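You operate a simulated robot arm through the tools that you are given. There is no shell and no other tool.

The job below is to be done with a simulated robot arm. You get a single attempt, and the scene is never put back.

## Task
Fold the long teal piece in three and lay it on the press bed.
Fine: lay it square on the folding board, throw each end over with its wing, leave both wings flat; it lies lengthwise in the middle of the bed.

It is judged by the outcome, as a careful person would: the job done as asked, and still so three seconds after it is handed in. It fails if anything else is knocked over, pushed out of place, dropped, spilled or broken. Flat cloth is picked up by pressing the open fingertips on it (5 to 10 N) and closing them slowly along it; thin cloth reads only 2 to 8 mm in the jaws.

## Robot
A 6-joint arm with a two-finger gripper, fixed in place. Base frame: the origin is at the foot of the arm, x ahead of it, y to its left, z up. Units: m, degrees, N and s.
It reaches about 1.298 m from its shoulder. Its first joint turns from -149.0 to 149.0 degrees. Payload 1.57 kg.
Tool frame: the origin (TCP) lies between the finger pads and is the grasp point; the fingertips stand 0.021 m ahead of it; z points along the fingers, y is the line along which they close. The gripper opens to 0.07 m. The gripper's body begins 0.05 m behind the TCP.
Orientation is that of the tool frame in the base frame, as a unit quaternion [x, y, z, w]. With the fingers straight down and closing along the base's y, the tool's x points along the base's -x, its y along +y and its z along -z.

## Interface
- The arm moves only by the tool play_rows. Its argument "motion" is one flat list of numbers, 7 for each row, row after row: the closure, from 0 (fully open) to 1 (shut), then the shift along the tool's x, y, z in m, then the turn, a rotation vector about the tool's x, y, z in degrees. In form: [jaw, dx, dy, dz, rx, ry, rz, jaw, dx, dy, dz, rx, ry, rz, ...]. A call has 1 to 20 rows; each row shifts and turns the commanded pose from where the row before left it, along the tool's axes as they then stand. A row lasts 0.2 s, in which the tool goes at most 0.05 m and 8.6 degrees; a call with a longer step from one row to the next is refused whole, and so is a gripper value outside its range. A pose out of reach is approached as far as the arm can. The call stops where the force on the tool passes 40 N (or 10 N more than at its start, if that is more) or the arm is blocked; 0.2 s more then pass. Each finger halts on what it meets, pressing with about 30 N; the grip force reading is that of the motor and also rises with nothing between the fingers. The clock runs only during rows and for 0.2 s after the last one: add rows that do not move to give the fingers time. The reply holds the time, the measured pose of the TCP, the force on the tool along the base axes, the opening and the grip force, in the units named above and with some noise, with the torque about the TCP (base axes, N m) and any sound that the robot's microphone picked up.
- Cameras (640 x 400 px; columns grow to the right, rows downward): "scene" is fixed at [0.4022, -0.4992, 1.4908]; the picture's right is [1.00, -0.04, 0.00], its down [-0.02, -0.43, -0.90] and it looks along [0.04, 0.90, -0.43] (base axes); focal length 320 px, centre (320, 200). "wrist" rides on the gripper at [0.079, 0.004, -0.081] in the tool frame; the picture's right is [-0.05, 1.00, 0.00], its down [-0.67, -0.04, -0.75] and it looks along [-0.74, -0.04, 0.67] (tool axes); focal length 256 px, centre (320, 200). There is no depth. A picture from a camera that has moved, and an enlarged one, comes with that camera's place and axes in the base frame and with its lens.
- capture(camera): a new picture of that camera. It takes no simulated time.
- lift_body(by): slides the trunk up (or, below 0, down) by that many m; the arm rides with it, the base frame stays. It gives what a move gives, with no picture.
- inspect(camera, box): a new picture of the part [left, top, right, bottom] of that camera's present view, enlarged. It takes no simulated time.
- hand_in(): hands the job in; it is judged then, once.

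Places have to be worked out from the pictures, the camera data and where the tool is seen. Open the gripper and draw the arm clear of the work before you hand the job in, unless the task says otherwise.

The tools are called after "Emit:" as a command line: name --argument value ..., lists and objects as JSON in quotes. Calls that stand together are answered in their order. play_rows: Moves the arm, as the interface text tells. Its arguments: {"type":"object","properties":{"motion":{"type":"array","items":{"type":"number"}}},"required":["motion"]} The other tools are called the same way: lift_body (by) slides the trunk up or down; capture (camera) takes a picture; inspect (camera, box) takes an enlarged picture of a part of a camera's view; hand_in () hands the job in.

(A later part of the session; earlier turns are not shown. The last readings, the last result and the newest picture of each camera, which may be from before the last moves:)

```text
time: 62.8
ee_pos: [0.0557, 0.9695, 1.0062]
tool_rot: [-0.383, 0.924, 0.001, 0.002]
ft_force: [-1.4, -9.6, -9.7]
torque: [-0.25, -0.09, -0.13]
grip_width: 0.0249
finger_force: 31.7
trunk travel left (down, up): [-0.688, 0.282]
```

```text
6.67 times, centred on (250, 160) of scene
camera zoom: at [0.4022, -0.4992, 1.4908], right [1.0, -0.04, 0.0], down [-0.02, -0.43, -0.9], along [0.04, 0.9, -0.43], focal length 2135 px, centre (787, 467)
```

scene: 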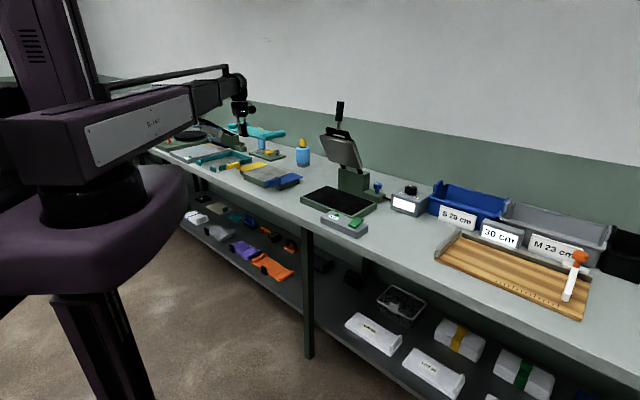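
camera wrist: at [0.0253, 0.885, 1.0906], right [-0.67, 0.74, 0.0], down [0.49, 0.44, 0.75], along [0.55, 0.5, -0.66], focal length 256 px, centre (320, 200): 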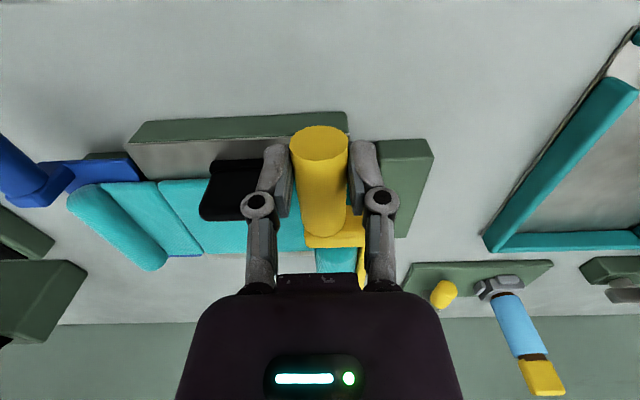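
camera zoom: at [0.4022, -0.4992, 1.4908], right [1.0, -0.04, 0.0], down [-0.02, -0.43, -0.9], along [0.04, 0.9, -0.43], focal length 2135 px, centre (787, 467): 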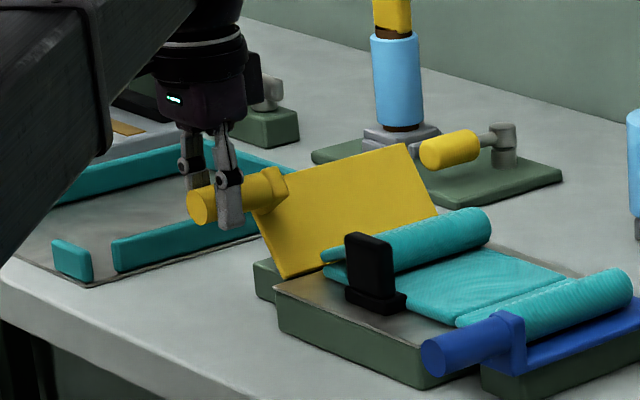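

Continuing the wing downward to flat.

Emit:
lift_body --by -0.005

Emit:
play_rows --motion '[1, 0, 0.005, 0, 0, 0, 0, 1, 0, 0.003, 0, 0, 0, 0]'

Emit:
lift_body --by -0.006

Emit:
play_rows --motion '[1, 0, 0.004, 0, 0, 0, 0, 1, 0, 0.004, 0, 0, 0, 0]'

Emit:
lift_body --by -0.006

Emit:
play_rows --motion '[1, 0, 0.004, 0, 0, 0, 0, 1, 0, 0.003, 0, 0, 0, 0]'

Emit:
lift_body --by -0.006

Emit:
play_rows --motion '[1, 0, 0.003, 0, 0, 0, 0, 1, 0, 0.002, 0, 0, 0, 0]'

Emit:
inspect --camera "scene" --box '[215, 130, 285, 190]'

```text
time: 63.3
ee_pos: [0.0548, 0.9707, 1.0034]
tool_rot: [-0.383, 0.924, 0.004, 0.003]
ft_force: [-4.3, 7.3, 21.4]
torque: [0.11, 0.0, 0.0]
grip_width: 0.025
finger_force: 31.8
trunk travel left (down, up): [-0.683, 0.287]
```

```text
time: 63.9
ee_pos: [0.05, 0.9737, 1.0016]
tool_rot: [-0.383, 0.924, 0.001, 0.001]
ft_force: [0.8, -9.3, -9.4]
torque: [-0.06, -0.26, -0.12]
grip_width: 0.0246
finger_force: 32.2
trunk travel left (down, up): [-0.683, 0.287]
```

```text
time: 64.5
ee_pos: [0.0478, 0.9762, 0.9979]
tool_rot: [-0.384, 0.923, 0.004, 0.002]
ft_force: [-5.7, 9.7, 20.2]
torque: [0.15, 0.02, 0.07]
grip_width: 0.025
finger_force: 32.2
trunk travel left (down, up): [-0.677, 0.293]
```

```text
time: 65.1
ee_pos: [0.0443, 0.9799, 0.9945]
tool_rot: [-0.383, 0.924, 0.0, 0.001]
ft_force: [0.0, -15.6, -17.0]
torque: [0.24, -0.33, -0.15]
grip_width: 0.0248
finger_force: 32.9
trunk travel left (down, up): [-0.677, 0.293]
```

```text
time: 65.6
ee_pos: [0.0412, 0.9833, 0.992]
tool_rot: [-0.384, 0.923, 0.004, 0.003]
ft_force: [-11.8, 12.4, 19.7]
torque: [0.01, 0.12, 0.04]
grip_width: 0.0247
finger_force: 32.4
trunk travel left (down, up): [-0.671, 0.299]
```

```text
time: 66.2
ee_pos: [0.0409, 0.9844, 0.9905]
tool_rot: [-0.382, 0.924, 0.0, 0.002]
ft_force: [-0.9, -13.7, -7.9]
torque: [-0.03, -0.27, -0.15]
grip_width: 0.0247
finger_force: 32.3
trunk travel left (down, up): [-0.671, 0.299]
```

```text
time: 66.8
ee_pos: [0.037, 0.9879, 0.9853]
tool_rot: [-0.383, 0.924, 0.004, 0.002]
ft_force: [-13.2, 9.5, 11.4]
torque: [0.07, 0.17, 0.05]
grip_width: 0.0244
finger_force: 32.0
trunk travel left (down, up): [-0.665, 0.305]
```

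```text
time: 67.4
ee_pos: [0.037, 0.9877, 0.9844]
tool_rot: [-0.382, 0.924, 0.002, 0.002]
ft_force: [-6.5, -10.0, -2.8]
torque: [0.54, -0.56, 0.02]
grip_width: 0.0247
finger_force: 31.6
trunk travel left (down, up): [-0.665, 0.305]
```

```text
6.67 times, centred on (250, 160) of scene
camera zoom: at [0.4022, -0.4992, 1.4908], right [1.0, -0.04, 0.0], down [-0.02, -0.43, -0.9], along [0.04, 0.9, -0.43], focal length 2135 px, centre (787, 467)
```

zoom: 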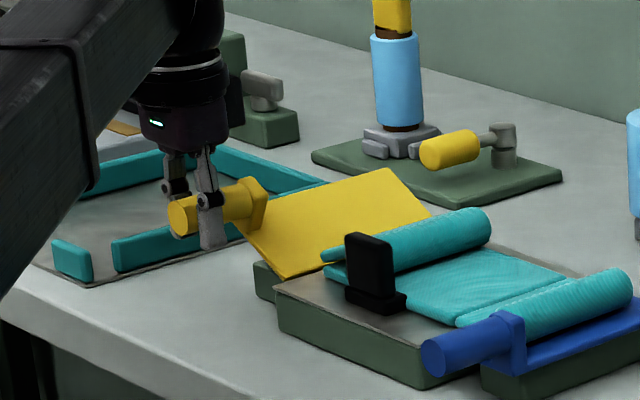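

Nearly there; further down with small steps.

Emit:
lift_body --by -0.006

Emit:
play_rows --motion '[1, 0, 0.005, 0, 0, 0, 0]'

Emit:
lift_body --by -0.006

Emit:
play_rows --motion '[1, 0, 0.004, 0, 0, 0, 0]'

Emit:
lift_body --by -0.006

Emit:
play_rows --motion '[1, 0, 0.003, 0, 0, 0, 0]'

Emit:
inspect --camera "scene" --box '[215, 130, 285, 190]'

```text
time: 67.9
ee_pos: [0.0331, 0.9912, 0.9782]
tool_rot: [-0.384, 0.924, 0.004, 0.002]
ft_force: [-18.8, 9.6, 12.6]
torque: [-0.03, 0.27, -0.05]
grip_width: 0.0245
finger_force: 31.9
trunk travel left (down, up): [-0.659, 0.311]
```

```text
time: 68.3
ee_pos: [0.0348, 0.9919, 0.9782]
tool_rot: [-0.382, 0.924, 0.0, 0.003]
ft_force: [-9.0, -8.0, 0.2]
torque: [0.5, -0.44, 0.08]
grip_width: 0.0244
finger_force: 31.2
trunk travel left (down, up): [-0.659, 0.311]
```

```text
time: 68.9
ee_pos: [0.0307, 0.9948, 0.9724]
tool_rot: [-0.383, 0.924, 0.003, 0.002]
ft_force: [-18.5, 7.2, 8.8]
torque: [0.04, 0.18, 0.0]
grip_width: 0.0243
finger_force: 31.9
trunk travel left (down, up): [-0.653, 0.317]
```

```text
time: 69.3
ee_pos: [0.031, 0.9946, 0.9712]
tool_rot: [-0.382, 0.924, 0.0, 0.003]
ft_force: [-9.5, -10.9, -4.5]
torque: [0.46, -0.33, 0.07]
grip_width: 0.024
finger_force: 31.8
trunk travel left (down, up): [-0.653, 0.317]
```

```text
time: 69.8
ee_pos: [0.0284, 0.9972, 0.9666]
tool_rot: [-0.383, 0.924, 0.003, 0.003]
ft_force: [-16.5, -2.4, 2.5]
torque: [0.28, -0.08, 0.04]
grip_width: 0.0244
finger_force: 31.8
trunk travel left (down, up): [-0.647, 0.323]
```

```text
time: 70.2
ee_pos: [0.0293, 0.9987, 0.9662]
tool_rot: [-0.383, 0.924, 0.001, 0.003]
ft_force: [-8.6, -14.6, -6.2]
torque: [0.49, -0.19, 0.03]
grip_width: 0.0242
finger_force: 32.1
trunk travel left (down, up): [-0.647, 0.323]
```

```text
6.67 times, centred on (250, 160) of scene
camera zoom: at [0.4022, -0.4992, 1.4908], right [1.0, -0.04, 0.0], down [-0.02, -0.43, -0.9], along [0.04, 0.9, -0.43], focal length 2135 px, centre (787, 467)
```

zoom: 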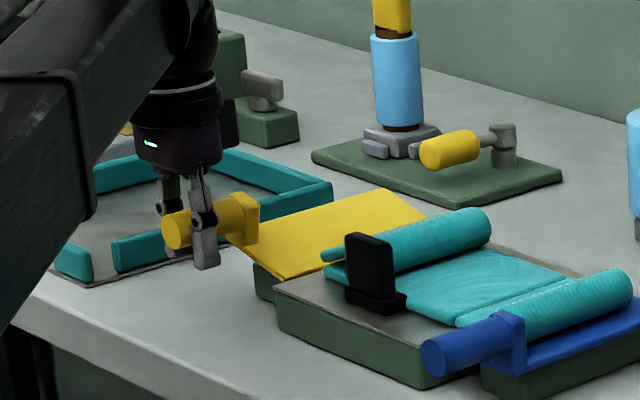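

The wing is still about 10° up since the handle slipped a bit in the jaws. I lower further until it seats.

Emit:
lift_body --by -0.006

Emit:
play_rows --motion '[1, 0, 0.002, 0, 0, 0, 0]'

Emit:
lift_body --by -0.005

Emit:
inspect --camera "scene" --box '[215, 130, 285, 190]'

```text
time: 70.8
ee_pos: [0.0278, 0.9995, 0.9601]
tool_rot: [-0.383, 0.924, 0.003, 0.003]
ft_force: [-15.3, -1.6, 5.9]
torque: [0.04, -0.22, 0.09]
grip_width: 0.0243
finger_force: 32.2
trunk travel left (down, up): [-0.641, 0.329]
```

```text
time: 71.2
ee_pos: [0.0277, 0.9995, 0.9603]
tool_rot: [-0.382, 0.924, 0.002, 0.003]
ft_force: [-11.4, -8.4, -0.1]
torque: [0.52, -0.5, 0.05]
grip_width: 0.0241
finger_force: 31.8
trunk travel left (down, up): [-0.641, 0.329]
```

```text
time: 71.7
ee_pos: [0.0259, 1.0009, 0.955]
tool_rot: [-0.384, 0.923, 0.003, 0.002]
ft_force: [-16.9, 3.8, 7.3]
torque: [-0.22, -0.07, 0.02]
grip_width: 0.025
finger_force: 31.2
trunk travel left (down, up): [-0.636, 0.334]
```

```text
6.67 times, centred on (250, 160) of scene
camera zoom: at [0.4022, -0.4992, 1.4908], right [1.0, -0.04, 0.0], down [-0.02, -0.43, -0.9], along [0.04, 0.9, -0.43], focal length 2135 px, centre (787, 467)
```

zoom: 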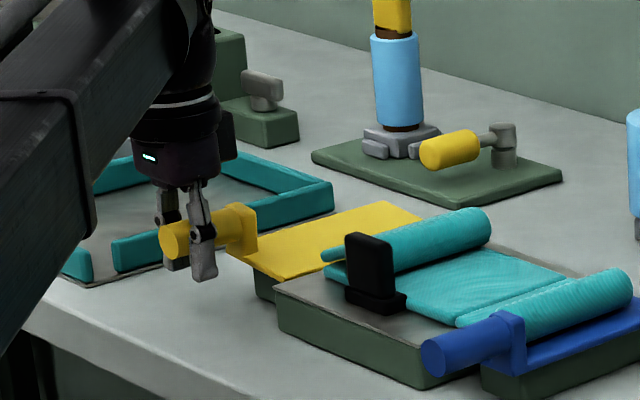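

Almost flat. I lower 4 mm more, then open the jaws so the wing settles.

Emit:
lift_body --by -0.004

Emit:
play_rows --motion '[0.6, 0, 0, 0, 0, 0, 0, 0.5, 0, 0, 0, 0, 0, 0, 0.3, 0, 0, 0, 0, 0, 0, 0, 0, 0, 0, 0, 0, 0, 0, 0, 0, 0, 0, 0, 0, 0, 0, 0, 0, 0, 0, 0]'

Emit:
capture --camera "wrist"

Emit:
inspect --camera "scene" --box '[215, 130, 285, 190]'

```text
time: 72.2
ee_pos: [0.0238, 1.0023, 0.9498]
tool_rot: [-0.384, 0.923, 0.003, 0.003]
ft_force: [-24.7, 15.7, 10.7]
torque: [-0.15, -0.23, 0.04]
grip_width: 0.0246
finger_force: 32.2
trunk travel left (down, up): [-0.632, 0.338]
```

```text
time: 73.6
ee_pos: [0.0278, 1.0005, 0.9511]
tool_rot: [-0.383, 0.924, 0.002, 0.002]
ft_force: [0.0, 0.6, -0.3]
torque: [0.0, 0.02, -0.01]
grip_width: 0.0698
finger_force: 0.0
trunk travel left (down, up): [-0.632, 0.338]
```

```text
taken
camera wrist: at [-0.0319, 0.9474, 1.0312], right [-0.67, 0.74, 0.0], down [0.49, 0.44, 0.75], along [0.56, 0.5, -0.66], focal length 256 px, centre (320, 200)
```

wrist: 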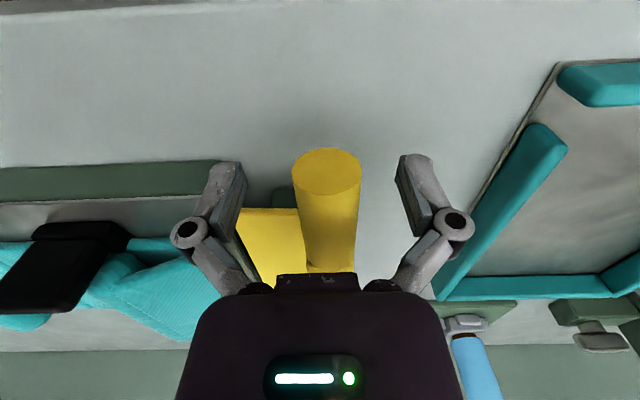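

```text
6.67 times, centred on (250, 160) of scene
camera zoom: at [0.4022, -0.4992, 1.4908], right [1.0, -0.04, 0.0], down [-0.02, -0.43, -0.9], along [0.04, 0.9, -0.43], focal length 2135 px, centre (787, 467)
```

zoom: 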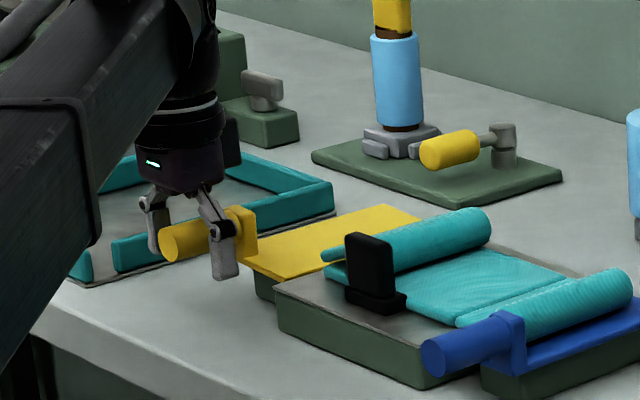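

The yellow wing lies flat and the left end stays folded. I raise and move over to a viewing spot in front of the blue handle.

Emit:
lift_body --by 0.11

Emit:
play_rows --motion '[0, 0.025, 0, 0, 0, 0, 0, 0, 0.025, 0, 0, 0, 0, 0, 0, 0, -0.0375, 0, 0, 0, 0, 0, 0, -0.0375, 0, 0, 0, 0, 0, 0, -0.0375, 0, 0, 0, 0, 0, 0, -0.0375, 0, 0, 0, 0, 0, 0, -0.0375, 0, 0, 0, 0, 0, 0, -0.0375, 0, 0, 0, 0, 0, 0, -0.0375, 0, 0, 0, 0, 0, 0, -0.0375, 0, 0, 0, 0, 0, 0, 0, 0, 0, 0, 0]'

Emit:
capture --camera "wrist"

Emit:
inspect --camera "scene" --box '[215, 130, 315, 200]'

```text
time: 75.1
ee_pos: [0.0287, 1.0005, 1.0605]
tool_rot: [-0.383, 0.924, 0.002, 0.002]
ft_force: [-0.4, -0.2, -0.5]
torque: [-0.01, -0.03, 0.02]
grip_width: 0.07
finger_force: 0.1
trunk travel left (down, up): [-0.742, 0.228]
```

```text
time: 77.5
ee_pos: [0.2043, 0.7538, 1.0601]
tool_rot: [-0.384, 0.923, 0.002, 0.002]
ft_force: [-0.3, -0.6, 0.5]
torque: [0.01, 0.02, 0.02]
grip_width: 0.0701
finger_force: 0.0
trunk travel left (down, up): [-0.742, 0.228]
```

```text
taken
camera wrist: at [0.145, 0.7002, 1.1411], right [-0.67, 0.74, 0.0], down [0.49, 0.44, 0.75], along [0.56, 0.5, -0.66], focal length 256 px, centre (320, 200)
```

wrist: 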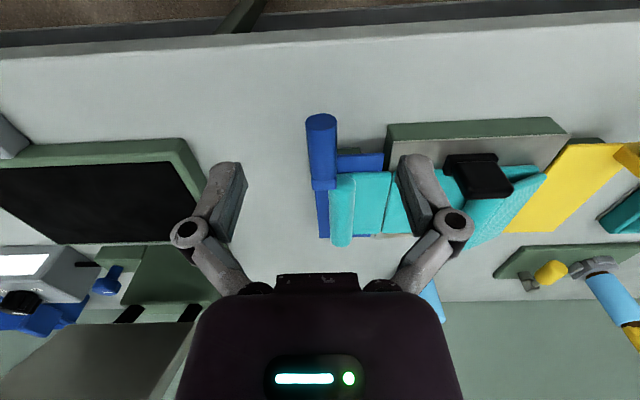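

```text
5.71 times, centred on (265, 165) of scene
camera zoom: at [0.4022, -0.4992, 1.4908], right [1.0, -0.04, 0.0], down [-0.02, -0.43, -0.9], along [0.04, 0.9, -0.43], focal length 1830 px, centre (634, 400)
```

zoom: 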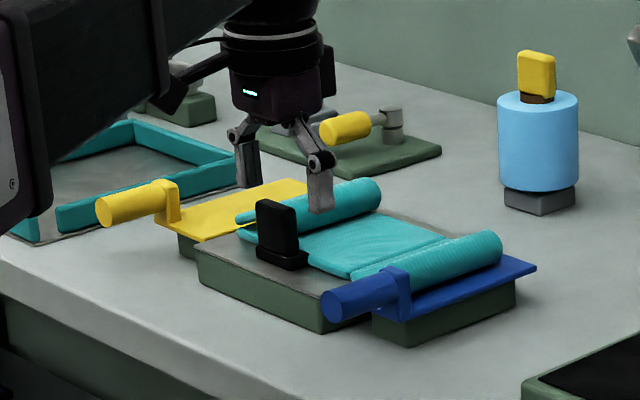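

I enlarge the blue handle and the folded left end.

Emit:
inspect --camera "wrist" --box '[260, 95, 400, 255]'

Emit:
inspect --camera "wrist" --box '[370, 100, 640, 270]'

```text
2.50 times, centred on (330, 175) of wrist
camera zoom: at [0.145, 0.7002, 1.1411], right [-0.67, 0.74, 0.0], down [0.49, 0.44, 0.75], along [0.56, 0.5, -0.66], focal length 640 px, centre (295, 262)
```

zoom: 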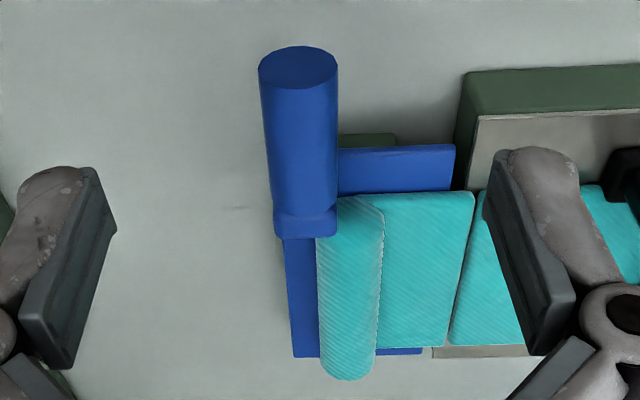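

```text
2.35 times, centred on (505, 185) of wrist
camera zoom: at [0.145, 0.7002, 1.1411], right [-0.67, 0.74, 0.0], down [0.49, 0.44, 0.75], along [0.56, 0.5, -0.66], focal length 602 px, centre (-115, 235)
```

zoom: 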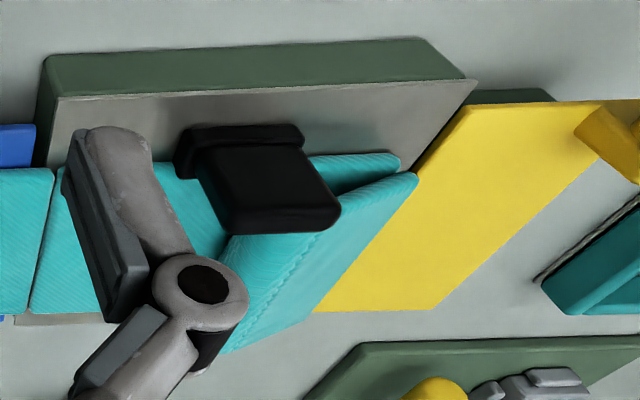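

The blue handle's axis is at b≈-0.387, same height. I move over its end and lower around it.

Emit:
play_rows --motion '[0, -0.0225, -0.001, 0, 0, 0, 0, 0, -0.0225, -0.0005, 0, 0, 0, 0, 0, 0, 0, 0, 0, 0, 0]'

Emit:
lift_body --by -0.062

Emit:
capture --camera "wrist"

```text
time: 78.3
ee_pos: [0.2374, 0.7839, 1.0617]
tool_rot: [-0.382, 0.924, 0.002, 0.002]
ft_force: [-0.3, -0.3, -0.3]
torque: [0.01, 0.05, -0.02]
grip_width: 0.07
finger_force: 0.1
trunk travel left (down, up): [-0.742, 0.228]
```

```text
time: 79.3
ee_pos: [0.2369, 0.785, 0.9983]
tool_rot: [-0.383, 0.924, 0.001, 0.001]
ft_force: [0.1, -0.2, 0.2]
torque: [0.02, 0.0, 0.01]
grip_width: 0.0701
finger_force: 0.0
trunk travel left (down, up): [-0.68, 0.29]
```

```text
taken
camera wrist: at [0.1774, 0.7308, 1.0794], right [-0.67, 0.74, 0.0], down [0.49, 0.44, 0.75], along [0.56, 0.5, -0.66], focal length 256 px, centre (320, 200)
```

wrist: 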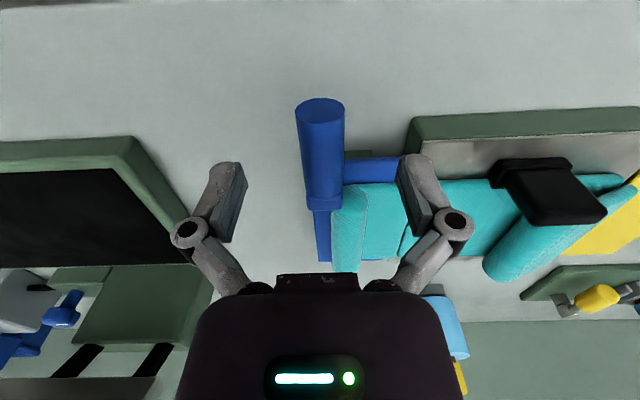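

Centred. I lower and close on the blue handle.

Emit:
lift_body --by -0.036

Emit:
play_rows --motion '[0.3, 0, 0, 0, 0, 0, 0, 0.5, 0, 0, 0, 0, 0, 0, 0.6, 0, 0, 0, 0, 0, 0, 0.7, 0, 0, 0, 0, 0, 0, 0.8, 0, 0, 0, 0, 0, 0, 1, 0, 0, 0, 0, 0, 0]'

Emit:
lift_body --by 0.005

Emit:
play_rows --motion '[1, 0, 0.003, 0, 0, 0, 0]'

Emit:
lift_body --by 0.006

Emit:
play_rows --motion '[1, 0, 0.0035, 0, 0, 0, 0]'

Emit:
lift_body --by 0.006

Emit:
play_rows --motion '[1, 0, 0.0035, 0, 0, 0, 0]'

Emit:
inspect --camera "scene" --box '[225, 130, 315, 200]'

```text
time: 80.1
ee_pos: [0.2365, 0.7829, 0.9639]
tool_rot: [-0.383, 0.924, 0.001, 0.002]
ft_force: [-0.1, -0.7, -0.6]
torque: [0.0, -0.06, 0.05]
grip_width: 0.0701
finger_force: 0.0
trunk travel left (down, up): [-0.644, 0.326]
```

```text
time: 81.5
ee_pos: [0.2362, 0.7857, 0.9636]
tool_rot: [-0.383, 0.924, 0.002, 0.002]
ft_force: [-1.8, 4.8, 3.7]
torque: [0.08, 0.07, -0.02]
grip_width: 0.0248
finger_force: 32.0
trunk travel left (down, up): [-0.644, 0.326]
```

```text
time: 82.0
ee_pos: [0.2363, 0.7858, 0.9679]
tool_rot: [-0.383, 0.924, 0.003, 0.001]
ft_force: [-8.5, 7.4, -6.3]
torque: [-0.27, 0.41, 0.06]
grip_width: 0.025
finger_force: 32.1
trunk travel left (down, up): [-0.649, 0.321]
```

```text
time: 82.4
ee_pos: [0.2354, 0.7856, 0.9677]
tool_rot: [-0.382, 0.924, 0.002, 0.001]
ft_force: [-2.1, -1.8, -6.5]
torque: [-0.5, 0.14, 0.07]
grip_width: 0.0252
finger_force: 32.1
trunk travel left (down, up): [-0.649, 0.321]
```

```text
time: 83.0
ee_pos: [0.2333, 0.7868, 0.974]
tool_rot: [-0.384, 0.923, 0.003, 0.002]
ft_force: [-7.6, 4.7, -3.3]
torque: [-0.22, 0.5, -0.03]
grip_width: 0.0251
finger_force: 32.0
trunk travel left (down, up): [-0.655, 0.315]
```

```text
time: 83.4
ee_pos: [0.2332, 0.789, 0.9736]
tool_rot: [-0.383, 0.924, 0.001, 0.002]
ft_force: [0.4, -4.2, -4.3]
torque: [-0.32, -0.06, 0.05]
grip_width: 0.025
finger_force: 31.9
trunk travel left (down, up): [-0.655, 0.315]
```

```text
time: 83.9
ee_pos: [0.2303, 0.79, 0.9801]
tool_rot: [-0.383, 0.924, 0.003, 0.003]
ft_force: [-6.5, 2.8, -2.7]
torque: [-0.06, 0.34, -0.01]
grip_width: 0.0248
finger_force: 32.4
trunk travel left (down, up): [-0.661, 0.309]
```

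```text
time: 84.3
ee_pos: [0.231, 0.79, 0.9793]
tool_rot: [-0.383, 0.924, 0.001, 0.002]
ft_force: [0.9, -7.4, -2.1]
torque: [-0.26, -0.17, -0.03]
grip_width: 0.0251
finger_force: 31.7
trunk travel left (down, up): [-0.661, 0.309]
```

```text
5.71 times, centred on (270, 165) of scene
camera zoom: at [0.4022, -0.4992, 1.4908], right [1.0, -0.04, 0.0], down [-0.02, -0.43, -0.9], along [0.04, 0.9, -0.43], focal length 1830 px, centre (606, 400)
```

zoom: 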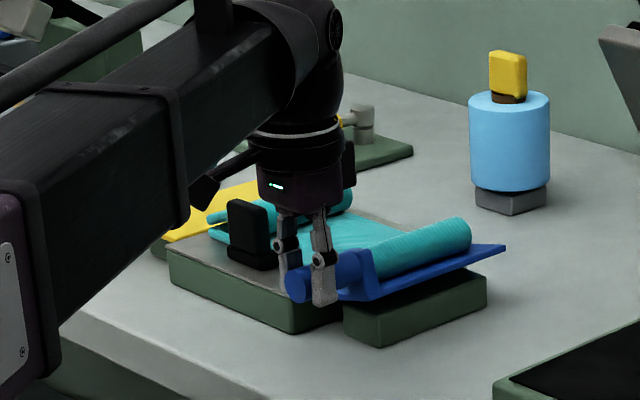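

Forces are low and the blue wing follows well. I continue the arc upward.

Emit:
lift_body --by 0.006

Emit:
play_rows --motion '[1, 0, 0.0045, 0, 0, 0, 0]'

Emit:
lift_body --by 0.006

Emit:
play_rows --motion '[1, 0, 0.0055, 0, 0, 0, 0]'

Emit:
lift_body --by 0.006

Emit:
play_rows --motion '[1, 0, 0.0065, 0, 0, 0, 0]'

Emit:
lift_body --by 0.006

Emit:
play_rows --motion '[1, 0, 0.004, 0, 0, 0, 0, 1, 0, 0.004, 0, 0, 0, 0]'

Emit:
inspect --camera "scene" --box '[225, 130, 315, 200]'

```text
time: 84.9
ee_pos: [0.2288, 0.7917, 0.9864]
tool_rot: [-0.384, 0.923, 0.003, 0.002]
ft_force: [-8.4, 1.1, -3.8]
torque: [-0.08, 0.28, -0.03]
grip_width: 0.0249
finger_force: 32.2
trunk travel left (down, up): [-0.667, 0.303]
```

```text
time: 85.3
ee_pos: [0.2294, 0.7923, 0.9858]
tool_rot: [-0.382, 0.924, 0.001, 0.002]
ft_force: [2.4, -7.7, -1.4]
torque: [-0.43, -0.02, -0.04]
grip_width: 0.025
finger_force: 31.8
trunk travel left (down, up): [-0.667, 0.303]
```

```text
time: 85.8
ee_pos: [0.2248, 0.7948, 0.992]
tool_rot: [-0.384, 0.924, 0.002, 0.001]
ft_force: [-7.8, 0.3, -5.1]
torque: [0.04, 0.28, 0.01]
grip_width: 0.025
finger_force: 32.4
trunk travel left (down, up): [-0.673, 0.297]
```

```text
time: 86.2
ee_pos: [0.2255, 0.796, 0.9931]
tool_rot: [-0.382, 0.924, 0.001, 0.002]
ft_force: [5.3, -10.1, 2.8]
torque: [-0.51, -0.05, -0.03]
grip_width: 0.025
finger_force: 32.0
trunk travel left (down, up): [-0.673, 0.297]
```

```text
time: 86.8
ee_pos: [0.2227, 0.7989, 0.9982]
tool_rot: [-0.383, 0.924, 0.004, 0.001]
ft_force: [-7.1, -1.0, -3.0]
torque: [0.0, 0.21, -0.01]
grip_width: 0.0253
finger_force: 31.9
trunk travel left (down, up): [-0.679, 0.291]
```

```text
time: 87.2
ee_pos: [0.2202, 0.8012, 0.999]
tool_rot: [-0.383, 0.924, 0.001, 0.004]
ft_force: [8.9, -11.3, 10.7]
torque: [-0.57, 0.04, -0.03]
grip_width: 0.0252
finger_force: 31.9
trunk travel left (down, up): [-0.679, 0.291]
```

```text
time: 87.7
ee_pos: [0.2163, 0.8055, 1.0037]
tool_rot: [-0.384, 0.923, 0.003, 0.001]
ft_force: [-7.5, -0.7, -5.8]
torque: [0.06, 0.22, 0.0]
grip_width: 0.0251
finger_force: 32.0
trunk travel left (down, up): [-0.685, 0.285]
```

```text
time: 88.3
ee_pos: [0.2134, 0.8072, 1.006]
tool_rot: [-0.384, 0.923, 0.001, 0.003]
ft_force: [4.6, -9.6, 8.7]
torque: [-0.54, 0.09, 0.03]
grip_width: 0.0253
finger_force: 31.9
trunk travel left (down, up): [-0.685, 0.285]
```

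```text
5.71 times, centred on (270, 165) of scene
camera zoom: at [0.4022, -0.4992, 1.4908], right [1.0, -0.04, 0.0], down [-0.02, -0.43, -0.9], along [0.04, 0.9, -0.43], focal length 1830 px, centre (606, 400)
```

zoom: 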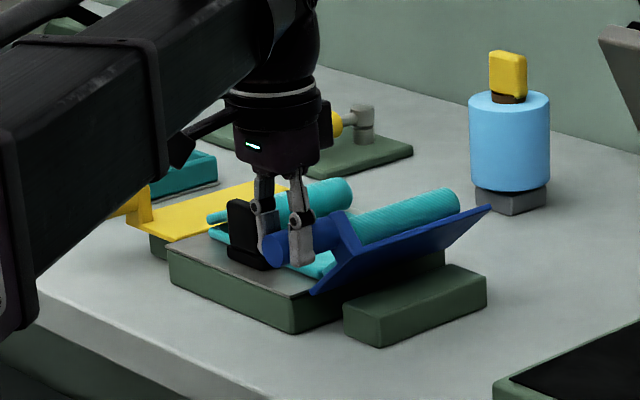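

On track. Up to and over the top.

Emit:
lift_body --by 0.004

Emit:
play_rows --motion '[1, 0, 0.0055, 0, 0, 0, 0, 1, 0, 0.0055, 0, 0, 0, 0]'

Emit:
lift_body --by 0.003

Emit:
play_rows --motion '[1, 0, 0.0065, 0, 0, 0, 0, 1, 0, 0.0065, 0, 0, 0, 0]'

Emit:
play_rows --motion '[1, 0, 0.007, 0, 0, 0, 0, 1, 0, 0.007, 0, 0, 0, 0]'

Emit:
play_rows --motion '[1, 0, 0.006, 0, 0, 0, 0, 1, 0, 0.006, 0, 0, 0, 0]'

Emit:
inspect --camera "scene" --box '[225, 130, 315, 200]'

Emit:
inspect --camera "wrist" --box '[200, 90, 560, 290]'

```text
time: 88.8
ee_pos: [0.2121, 0.8097, 1.008]
tool_rot: [-0.384, 0.923, 0.002, 0.002]
ft_force: [-7.6, -3.7, -7.5]
torque: [-0.03, 0.09, -0.03]
grip_width: 0.0251
finger_force: 32.3
trunk travel left (down, up): [-0.689, 0.281]
```

```text
time: 89.5
ee_pos: [0.2068, 0.8154, 1.0104]
tool_rot: [-0.382, 0.924, 0.003, 0.004]
ft_force: [8.0, -2.3, 18.1]
torque: [-0.21, -0.02, -0.12]
grip_width: 0.0252
finger_force: 32.2
trunk travel left (down, up): [-0.689, 0.281]
```

```text
time: 90.0
ee_pos: [0.2052, 0.8179, 1.0106]
tool_rot: [-0.382, 0.924, 0.003, 0.001]
ft_force: [1.4, -0.5, -4.0]
torque: [0.07, -0.3, 0.0]
grip_width: 0.025
finger_force: 32.2
trunk travel left (down, up): [-0.692, 0.278]
```

```text
time: 90.6
ee_pos: [0.1967, 0.8258, 1.0125]
tool_rot: [-0.383, 0.924, 0.003, 0.002]
ft_force: [7.0, -0.2, 4.3]
torque: [-0.18, -0.23, -0.01]
grip_width: 0.0251
finger_force: 32.0
trunk travel left (down, up): [-0.692, 0.278]
```

```text
time: 91.2
ee_pos: [0.1865, 0.8355, 1.0106]
tool_rot: [-0.384, 0.923, 0.002, 0.002]
ft_force: [5.9, -0.4, 0.0]
torque: [-0.29, -0.21, -0.02]
grip_width: 0.0252
finger_force: 31.9
trunk travel left (down, up): [-0.692, 0.278]
```

```text
time: 91.8
ee_pos: [0.178, 0.8445, 1.0105]
tool_rot: [-0.382, 0.924, 0.001, 0.002]
ft_force: [8.0, 0.0, -4.1]
torque: [-0.06, -0.39, 0.01]
grip_width: 0.0254
finger_force: 32.6
trunk travel left (down, up): [-0.692, 0.278]
```

```text
5.71 times, centred on (270, 165) of scene
camera zoom: at [0.4022, -0.4992, 1.4908], right [1.0, -0.04, 0.0], down [-0.02, -0.43, -0.9], along [0.04, 0.9, -0.43], focal length 1830 px, centre (606, 400)
```

zoom: 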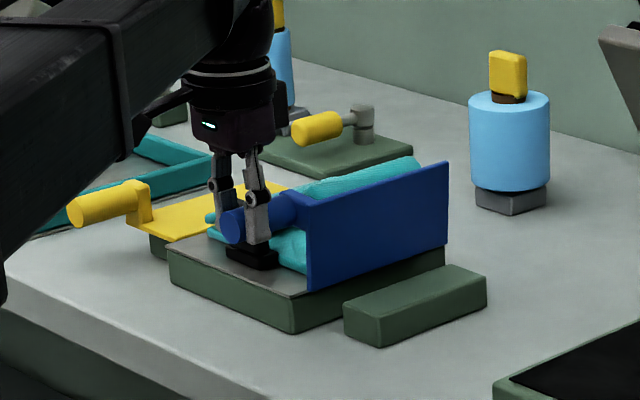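

```text
1.78 times, centred on (380, 190) of wrist
camera zoom: at [0.118, 0.7903, 1.0907], right [-0.67, 0.74, 0.0], down [0.49, 0.44, 0.75], along [0.56, 0.5, -0.66], focal length 455 px, centre (213, 218)
```

zoom: 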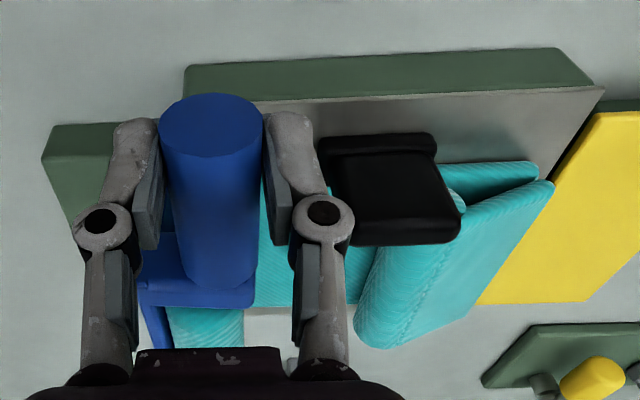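

Vertical now. I go past it in the same small steps as on the other side until the end falls.

Emit:
play_rows --motion '[1, 0, 0.005, 0, 0, 0, 0, 1, 0, 0.005, 0, 0, 0, 0]'

Emit:
lift_body --by -0.004

Emit:
play_rows --motion '[1, 0, 0.005, 0, 0, 0, 0, 1, 0, 0.003, 0, 0, 0, 0]'

Emit:
lift_body --by -0.005

Emit:
play_rows --motion '[1, 0, 0.004, 0, 0, 0, 0, 1, 0, 0.001, 0, 0, 0, 0]'

Emit:
inspect --camera "scene" --box '[225, 130, 315, 200]'

Emit:
inspect --camera "wrist" --box '[200, 90, 560, 290]'

```text
time: 92.4
ee_pos: [0.1703, 0.8512, 1.0094]
tool_rot: [-0.383, 0.924, 0.0, 0.002]
ft_force: [8.2, -11.1, -28.8]
torque: [-0.19, 0.03, -0.03]
grip_width: 0.0254
finger_force: 32.0
trunk travel left (down, up): [-0.692, 0.278]
```

```text
time: 92.9
ee_pos: [0.1692, 0.852, 1.0079]
tool_rot: [-0.383, 0.924, 0.005, 0.004]
ft_force: [1.2, 11.6, 14.7]
torque: [0.11, -0.04, -0.02]
grip_width: 0.0254
finger_force: 32.2
trunk travel left (down, up): [-0.688, 0.282]
```

```text
time: 93.5
ee_pos: [0.165, 0.856, 1.0067]
tool_rot: [-0.383, 0.924, 0.0, 0.002]
ft_force: [10.1, -8.2, -16.3]
torque: [0.26, -0.59, -0.06]
grip_width: 0.0252
finger_force: 32.1
trunk travel left (down, up): [-0.688, 0.282]
```

```text
time: 94.0
ee_pos: [0.1635, 0.8587, 1.003]
tool_rot: [-0.384, 0.923, 0.005, 0.001]
ft_force: [-1.4, 15.0, 12.4]
torque: [0.22, 0.17, 0.01]
grip_width: 0.0252
finger_force: 32.4
trunk travel left (down, up): [-0.683, 0.287]
```

```text
time: 94.6
ee_pos: [0.1614, 0.8577, 1.0018]
tool_rot: [-0.382, 0.924, 0.0, 0.002]
ft_force: [9.0, -3.6, -3.4]
torque: [0.11, -0.59, 0.0]
grip_width: 0.025
finger_force: 32.3
trunk travel left (down, up): [-0.683, 0.287]
```

```text
5.71 times, centred on (270, 165) of scene
camera zoom: at [0.4022, -0.4992, 1.4908], right [1.0, -0.04, 0.0], down [-0.02, -0.43, -0.9], along [0.04, 0.9, -0.43], focal length 1830 px, centre (606, 400)
```

zoom: 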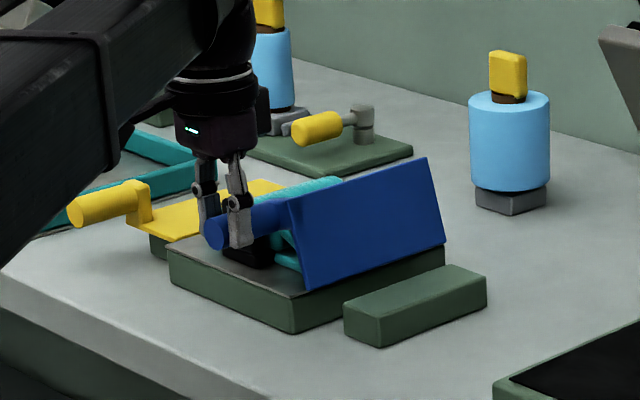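

```text
1.78 times, centred on (380, 190) of wrist
camera zoom: at [0.102, 0.806, 1.0819], right [-0.67, 0.74, 0.0], down [0.49, 0.44, 0.75], along [0.56, 0.5, -0.66], focal length 455 px, centre (213, 218)
```

zoom: 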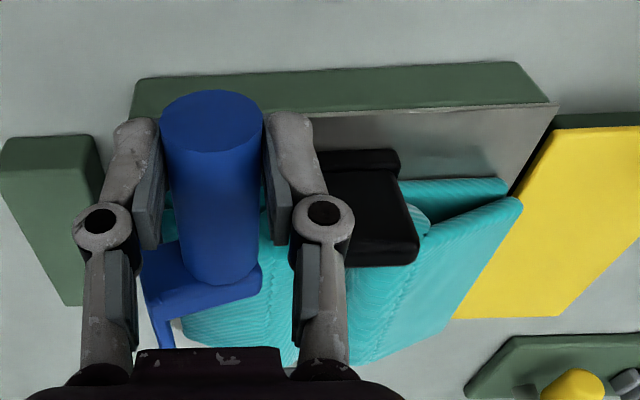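

The right end has fallen over too, beside the left one. I bring the blue wing back along the reverse arc.

Emit:
play_rows --motion '[1, 0, -0.004, 0, 0, 0, 0]'

Emit:
lift_body --by 0.005

Emit:
play_rows --motion '[1, 0, -0.005, 0, 0, 0, 0]'

Emit:
lift_body --by 0.004

Emit:
play_rows --motion '[1, 0, -0.006, 0, 0, 0, 0, 1, 0, -0.006, 0, 0, 0, 0]'

Emit:
play_rows --motion '[1, 0, -0.006, 0, 0, 0, 0, 1, 0, -0.006, 0, 0, 0, 0]'

Emit:
inspect --camera "scene" --box '[225, 130, 315, 200]'

```text
time: 95.0
ee_pos: [0.1618, 0.8587, 1.0009]
tool_rot: [-0.383, 0.924, 0.004, 0.002]
ft_force: [3.1, 8.9, 3.7]
torque: [-0.33, 0.55, -0.09]
grip_width: 0.0253
finger_force: 32.1
trunk travel left (down, up): [-0.683, 0.287]
```

```text
time: 95.6
ee_pos: [0.1641, 0.856, 1.0055]
tool_rot: [-0.383, 0.924, 0.0, 0.001]
ft_force: [9.2, -14.7, -28.1]
torque: [-0.23, 0.0, -0.11]
grip_width: 0.0254
finger_force: 32.4
trunk travel left (down, up): [-0.688, 0.282]
```

```text
time: 96.0
ee_pos: [0.1654, 0.8558, 1.0064]
tool_rot: [-0.384, 0.924, 0.003, 0.002]
ft_force: [1.7, -1.2, -12.4]
torque: [-0.19, 0.42, 0.02]
grip_width: 0.0251
finger_force: 32.0
trunk travel left (down, up): [-0.688, 0.282]
```

```text
time: 96.5
ee_pos: [0.1672, 0.8538, 1.0105]
tool_rot: [-0.383, 0.924, 0.001, 0.002]
ft_force: [7.7, -14.1, -29.5]
torque: [-0.28, 0.05, -0.12]
grip_width: 0.0256
finger_force: 32.1
trunk travel left (down, up): [-0.692, 0.278]
```

```text
time: 97.1
ee_pos: [0.1745, 0.8465, 1.0119]
tool_rot: [-0.382, 0.924, 0.004, 0.003]
ft_force: [0.0, 12.5, 20.3]
torque: [0.35, -0.06, 0.03]
grip_width: 0.026
finger_force: 32.0
trunk travel left (down, up): [-0.692, 0.278]
```

```text
time: 97.7
ee_pos: [0.1839, 0.8357, 1.0122]
tool_rot: [-0.382, 0.924, 0.002, 0.003]
ft_force: [2.3, 7.8, 18.8]
torque: [0.16, -0.02, 0.05]
grip_width: 0.0252
finger_force: 31.8
trunk travel left (down, up): [-0.692, 0.278]
```

```text
5.71 times, centred on (270, 165) of scene
camera zoom: at [0.4022, -0.4992, 1.4908], right [1.0, -0.04, 0.0], down [-0.02, -0.43, -0.9], along [0.04, 0.9, -0.43], focal length 1830 px, centre (606, 400)
```

zoom: 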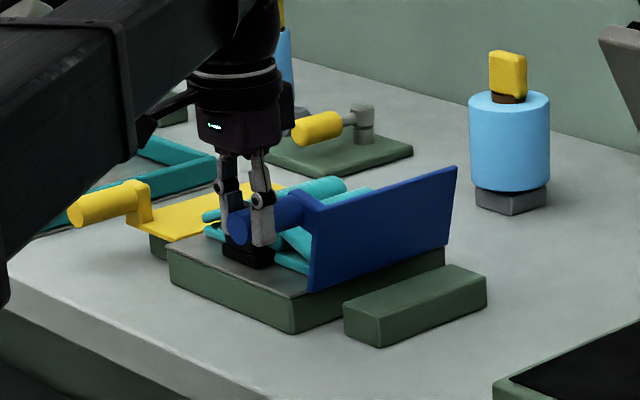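

Continuing the blue wing back and down.

Emit:
play_rows --motion '[1, 0, -0.007, 0, 0, 0, 0, 1, 0, -0.006, 0, 0, 0, 0]'

Emit:
play_rows --motion '[1, 0, -0.004, 0, 0, 0, 0, 1, 0, -0.004, 0, 0, 0, 0]'

Emit:
lift_body --by -0.005

Emit:
play_rows --motion '[1, 0, -0.005, 0, 0, 0, 0, 1, 0, -0.005, 0, 0, 0, 0]'

Emit:
lift_body --by -0.006

Emit:
play_rows --motion '[1, 0, -0.005, 0, 0, 0, 0, 1, 0, -0.003, 0, 0, 0, 0]'

Emit:
lift_body --by -0.006

Emit:
play_rows --motion '[1, 0, -0.004, 0, 0, 0, 0, 1, 0, -0.003, 0, 0, 0, 0]'

Emit:
inspect --camera "scene" --box '[225, 130, 315, 200]'

```text
time: 98.3
ee_pos: [0.1914, 0.8281, 1.0101]
tool_rot: [-0.382, 0.924, 0.002, 0.001]
ft_force: [-2.3, 3.5, -3.0]
torque: [0.41, 0.05, 0.01]
grip_width: 0.0248
finger_force: 31.5
trunk travel left (down, up): [-0.692, 0.278]
```

```text
time: 98.9
ee_pos: [0.1976, 0.8218, 1.0113]
tool_rot: [-0.383, 0.924, 0.002, 0.002]
ft_force: [-3.6, 4.1, -0.6]
torque: [0.2, 0.36, -0.02]
grip_width: 0.0251
finger_force: 32.1
trunk travel left (down, up): [-0.692, 0.278]
```

```text
time: 99.5
ee_pos: [0.1978, 0.8204, 1.0072]
tool_rot: [-0.382, 0.924, 0.003, 0.003]
ft_force: [6.4, -0.9, 19.4]
torque: [0.05, -0.16, -0.03]
grip_width: 0.0251
finger_force: 31.9
trunk travel left (down, up): [-0.687, 0.283]
```

```text
time: 100.0
ee_pos: [0.2025, 0.8154, 1.0049]
tool_rot: [-0.384, 0.923, 0.001, 0.001]
ft_force: [-6.7, 3.5, -4.3]
torque: [0.34, 0.07, 0.03]
grip_width: 0.0253
finger_force: 31.8
trunk travel left (down, up): [-0.687, 0.283]
```

```text
time: 100.6
ee_pos: [0.2059, 0.8113, 1.0014]
tool_rot: [-0.382, 0.924, 0.003, 0.003]
ft_force: [9.0, -4.3, 22.4]
torque: [-0.03, -0.16, -0.06]
grip_width: 0.0251
finger_force: 31.4
trunk travel left (down, up): [-0.681, 0.289]
```

```text
time: 101.2
ee_pos: [0.2085, 0.8103, 0.9997]
tool_rot: [-0.383, 0.924, 0.003, 0.002]
ft_force: [-5.1, 1.1, 0.9]
torque: [0.47, -0.05, -0.01]
grip_width: 0.0246
finger_force: 32.0
trunk travel left (down, up): [-0.681, 0.289]
```

```text
time: 101.8
ee_pos: [0.2119, 0.8065, 0.9961]
tool_rot: [-0.382, 0.924, 0.002, 0.003]
ft_force: [11.1, -8.4, 20.2]
torque: [-0.18, 0.01, -0.1]
grip_width: 0.0251
finger_force: 31.6
trunk travel left (down, up): [-0.675, 0.295]
```

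```text
time: 102.3
ee_pos: [0.2136, 0.8049, 0.9943]
tool_rot: [-0.383, 0.924, 0.004, 0.001]
ft_force: [-4.5, -1.3, 0.7]
torque: [0.47, -0.15, -0.02]
grip_width: 0.0247
finger_force: 31.9
trunk travel left (down, up): [-0.675, 0.295]
```

```text
5.71 times, centred on (270, 165) of scene
camera zoom: at [0.4022, -0.4992, 1.4908], right [1.0, -0.04, 0.0], down [-0.02, -0.43, -0.9], along [0.04, 0.9, -0.43], focal length 1830 px, centre (606, 400)
```

zoom: 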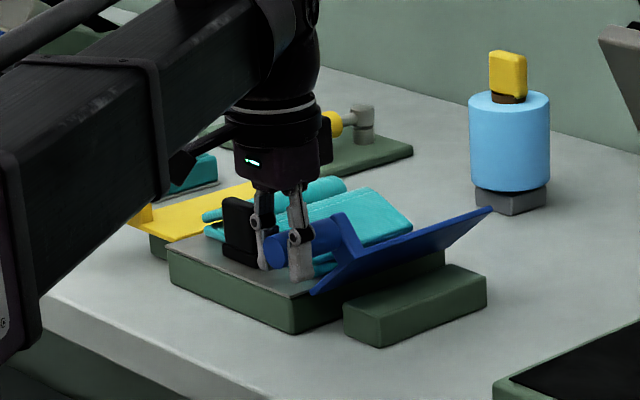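

Both ends stay folded. Lowering the blue wing to flat.

Emit:
lift_body --by -0.006

Emit:
play_rows --motion '[1, 0, -0.004, 0, 0, 0, 0, 1, 0, -0.003, 0, 0, 0, 0]'

Emit:
lift_body --by -0.006

Emit:
play_rows --motion '[1, 0, -0.006, 0, 0, 0, 0]'

Emit:
lift_body --by -0.006

Emit:
play_rows --motion '[1, 0, -0.005, 0, 0, 0, 0]'

Emit:
lift_body --by -0.006

Emit:
play_rows --motion '[1, 0, -0.004, 0, 0, 0, 0]'

Emit:
lift_body --by -0.006

Emit:
play_rows --motion '[1, 0, -0.003, 0, 0, 0, 0]'

Emit:
inspect --camera "scene" --box '[225, 130, 315, 200]'

```text
time: 102.9
ee_pos: [0.2176, 0.8011, 0.9894]
tool_rot: [-0.383, 0.924, 0.0, 0.003]
ft_force: [9.1, -10.6, 13.8]
torque: [-0.29, 0.06, -0.05]
grip_width: 0.0246
finger_force: 31.7
trunk travel left (down, up): [-0.669, 0.301]
```

```text
time: 103.5
ee_pos: [0.2186, 0.8001, 0.9876]
tool_rot: [-0.384, 0.923, 0.003, 0.001]
ft_force: [-10.5, -2.5, -0.6]
torque: [0.38, -0.06, 0.02]
grip_width: 0.0245
finger_force: 32.3
trunk travel left (down, up): [-0.669, 0.301]
```

```text
time: 104.0
ee_pos: [0.2202, 0.7971, 0.9819]
tool_rot: [-0.382, 0.924, 0.001, 0.003]
ft_force: [2.2, -13.1, 4.4]
torque: [-0.16, -0.13, -0.07]
grip_width: 0.0245
finger_force: 32.0
trunk travel left (down, up): [-0.663, 0.307]
```

```text
time: 104.5
ee_pos: [0.2229, 0.7966, 0.9827]
tool_rot: [-0.383, 0.924, 0.002, 0.001]
ft_force: [-13.4, -1.3, -3.0]
torque: [0.32, 0.0, 0.12]
grip_width: 0.0246
finger_force: 32.3
trunk travel left (down, up): [-0.663, 0.307]
```

```text
time: 105.0
ee_pos: [0.2257, 0.7928, 0.9776]
tool_rot: [-0.382, 0.924, 0.001, 0.004]
ft_force: [-2.3, -10.9, 1.4]
torque: [0.1, -0.37, -0.11]
grip_width: 0.0245
finger_force: 32.2
trunk travel left (down, up): [-0.657, 0.313]
```

```text
time: 105.4
ee_pos: [0.2264, 0.7935, 0.9762]
tool_rot: [-0.385, 0.923, 0.003, 0.001]
ft_force: [-14.6, -0.3, -2.5]
torque: [0.35, -0.05, 0.14]
grip_width: 0.0243
finger_force: 31.8
trunk travel left (down, up): [-0.657, 0.313]
```

```text
time: 106.0
ee_pos: [0.2294, 0.7904, 0.9703]
tool_rot: [-0.383, 0.924, 0.001, 0.003]
ft_force: [-3.5, -9.3, -1.1]
torque: [0.21, -0.46, -0.12]
grip_width: 0.0244
finger_force: 32.2
trunk travel left (down, up): [-0.651, 0.319]
```

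```text
time: 106.3
ee_pos: [0.2286, 0.79, 0.971]
tool_rot: [-0.383, 0.924, 0.003, 0.002]
ft_force: [-14.1, -0.3, -1.8]
torque: [0.38, -0.09, 0.11]
grip_width: 0.0244
finger_force: 31.7
trunk travel left (down, up): [-0.651, 0.319]
```

```text
time: 106.9
ee_pos: [0.232, 0.7877, 0.964]
tool_rot: [-0.383, 0.924, 0.001, 0.003]
ft_force: [-5.3, -7.3, -1.7]
torque: [0.15, -0.37, -0.05]
grip_width: 0.0246
finger_force: 31.4
trunk travel left (down, up): [-0.645, 0.325]
```

```text
time: 107.3
ee_pos: [0.2305, 0.7868, 0.9632]
tool_rot: [-0.383, 0.924, 0.002, 0.002]
ft_force: [-13.0, -0.6, -3.0]
torque: [0.28, -0.09, -0.01]
grip_width: 0.0243
finger_force: 32.1
trunk travel left (down, up): [-0.645, 0.325]
```

```text
5.71 times, centred on (270, 165) of scene
camera zoom: at [0.4022, -0.4992, 1.4908], right [1.0, -0.04, 0.0], down [-0.02, -0.43, -0.9], along [0.04, 0.9, -0.43], focal length 1830 px, centre (606, 400)
```

zoom: 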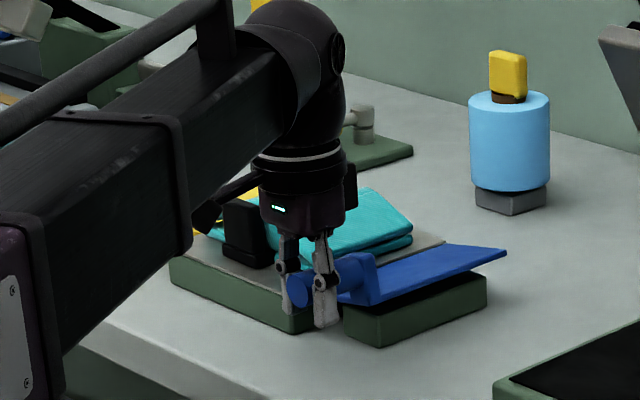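

Still about 10° up; I lower further, then release.

Emit:
lift_body --by -0.006

Emit:
play_rows --motion '[1, 0, -0.002, 0, 0, 0, 0]'

Emit:
lift_body --by -0.005

Emit:
lift_body --by -0.004

Emit:
inspect --camera "scene" --box '[225, 130, 315, 200]'

```text
time: 107.8
ee_pos: [0.2341, 0.7854, 0.9578]
tool_rot: [-0.382, 0.924, 0.001, 0.001]
ft_force: [-5.0, -7.9, -2.0]
torque: [0.25, -0.48, -0.07]
grip_width: 0.0244
finger_force: 31.9
trunk travel left (down, up): [-0.639, 0.331]
```

```text
time: 108.2
ee_pos: [0.2343, 0.7851, 0.959]
tool_rot: [-0.384, 0.924, 0.003, 0.001]
ft_force: [-10.9, -4.7, -3.4]
torque: [0.24, -0.31, -0.08]
grip_width: 0.0243
finger_force: 32.2
trunk travel left (down, up): [-0.639, 0.331]
```

```text
time: 108.8
ee_pos: [0.235, 0.7833, 0.9533]
tool_rot: [-0.383, 0.924, 0.001, 0.003]
ft_force: [-5.3, -7.5, 0.1]
torque: [0.19, -0.15, -0.07]
grip_width: 0.0242
finger_force: 32.1
trunk travel left (down, up): [-0.634, 0.336]
```

```text
time: 109.3
ee_pos: [0.2365, 0.7837, 0.9504]
tool_rot: [-0.383, 0.924, 0.002, 0.003]
ft_force: [0.5, -8.9, 13.7]
torque: [0.1, 0.1, 0.0]
grip_width: 0.024
finger_force: 32.2
trunk travel left (down, up): [-0.63, 0.34]
```

```text
5.71 times, centred on (270, 165) of scene
camera zoom: at [0.4022, -0.4992, 1.4908], right [1.0, -0.04, 0.0], down [-0.02, -0.43, -0.9], along [0.04, 0.9, -0.43], focal length 1830 px, centre (606, 400)
```

zoom: 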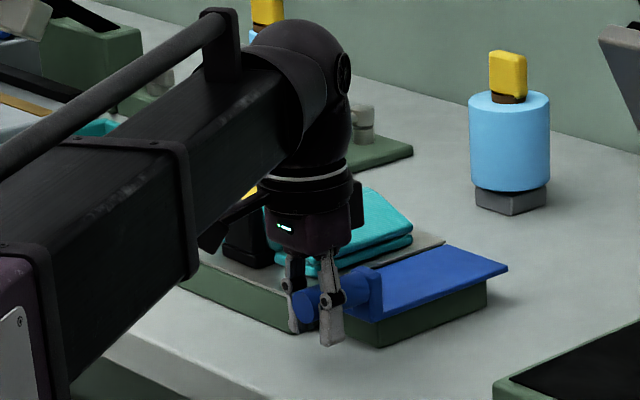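

The blue wing now sits flat (upward force appearing). I open the jaws, raise clear, draw back and inspect the folded piece.

Emit:
play_rows --motion '[0.6, 0, 0, 0, 0, 0, 0, 0.5, 0, 0, 0, 0, 0, 0, 0.3, 0, 0, 0, 0, 0, 0, 0, 0, 0, 0, 0, 0, 0, 0, 0, 0, 0, 0, 0, 0, 0, 0, 0, 0, 0, 0, 0]'

Emit:
lift_body --by 0.15

Emit:
play_rows --motion '[0, 0.04, 0.02, 0, 0, 0, 0, 0, 0.04, 0.02, 0, 0, 0, 0, 0, 0.04, 0.02, 0, 0, 0, 0, 0, 0, 0.03, 0, 0, 0, 0, 0, 0, 0.03, 0, 0, 0, 0, 0, 0, 0.03, 0, 0, 0, 0, 0, 0, 0, 0, 0, 0, 0]'

Emit:
capture --camera "wrist"

Emit:
inspect --camera "scene" --box '[215, 130, 315, 200]'

```text
time: 110.7
ee_pos: [0.2361, 0.7847, 0.9482]
tool_rot: [-0.383, 0.924, 0.002, 0.003]
ft_force: [-0.7, 0.5, 0.0]
torque: [-0.01, 0.01, 0.03]
grip_width: 0.0698
finger_force: 0.2
trunk travel left (down, up): [-0.63, 0.34]
```

```text
time: 112.5
ee_pos: [0.2358, 0.7856, 1.0993]
tool_rot: [-0.382, 0.924, 0.002, 0.002]
ft_force: [-0.2, 0.4, 1.1]
torque: [-0.01, 0.04, 0.02]
grip_width: 0.07
finger_force: 0.1
trunk travel left (down, up): [-0.78, 0.19]
```

```text
time: 114.1
ee_pos: [0.0442, 0.8055, 1.0993]
tool_rot: [-0.383, 0.924, 0.002, 0.002]
ft_force: [0.7, 0.1, 0.6]
torque: [0.02, 0.04, 0.01]
grip_width: 0.0701
finger_force: 0.1
trunk travel left (down, up): [-0.78, 0.19]
```

```text
taken
camera wrist: at [-0.0158, 0.7535, 1.1793], right [-0.67, 0.74, 0.0], down [0.49, 0.44, 0.75], along [0.56, 0.5, -0.66], focal length 256 px, centre (320, 200)
```

wrist: 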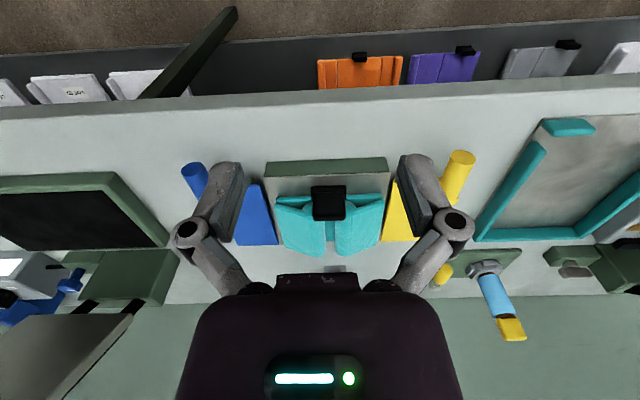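

```text
5.71 times, centred on (265, 165) of scene
camera zoom: at [0.4022, -0.4992, 1.4908], right [1.0, -0.04, 0.0], down [-0.02, -0.43, -0.9], along [0.04, 0.9, -0.43], focal length 1830 px, centre (634, 400)
```

zoom: 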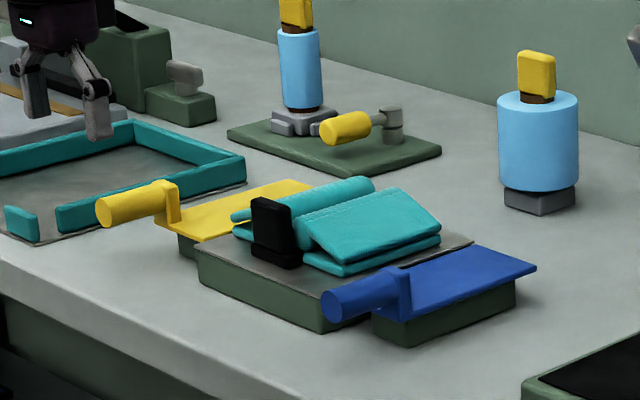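

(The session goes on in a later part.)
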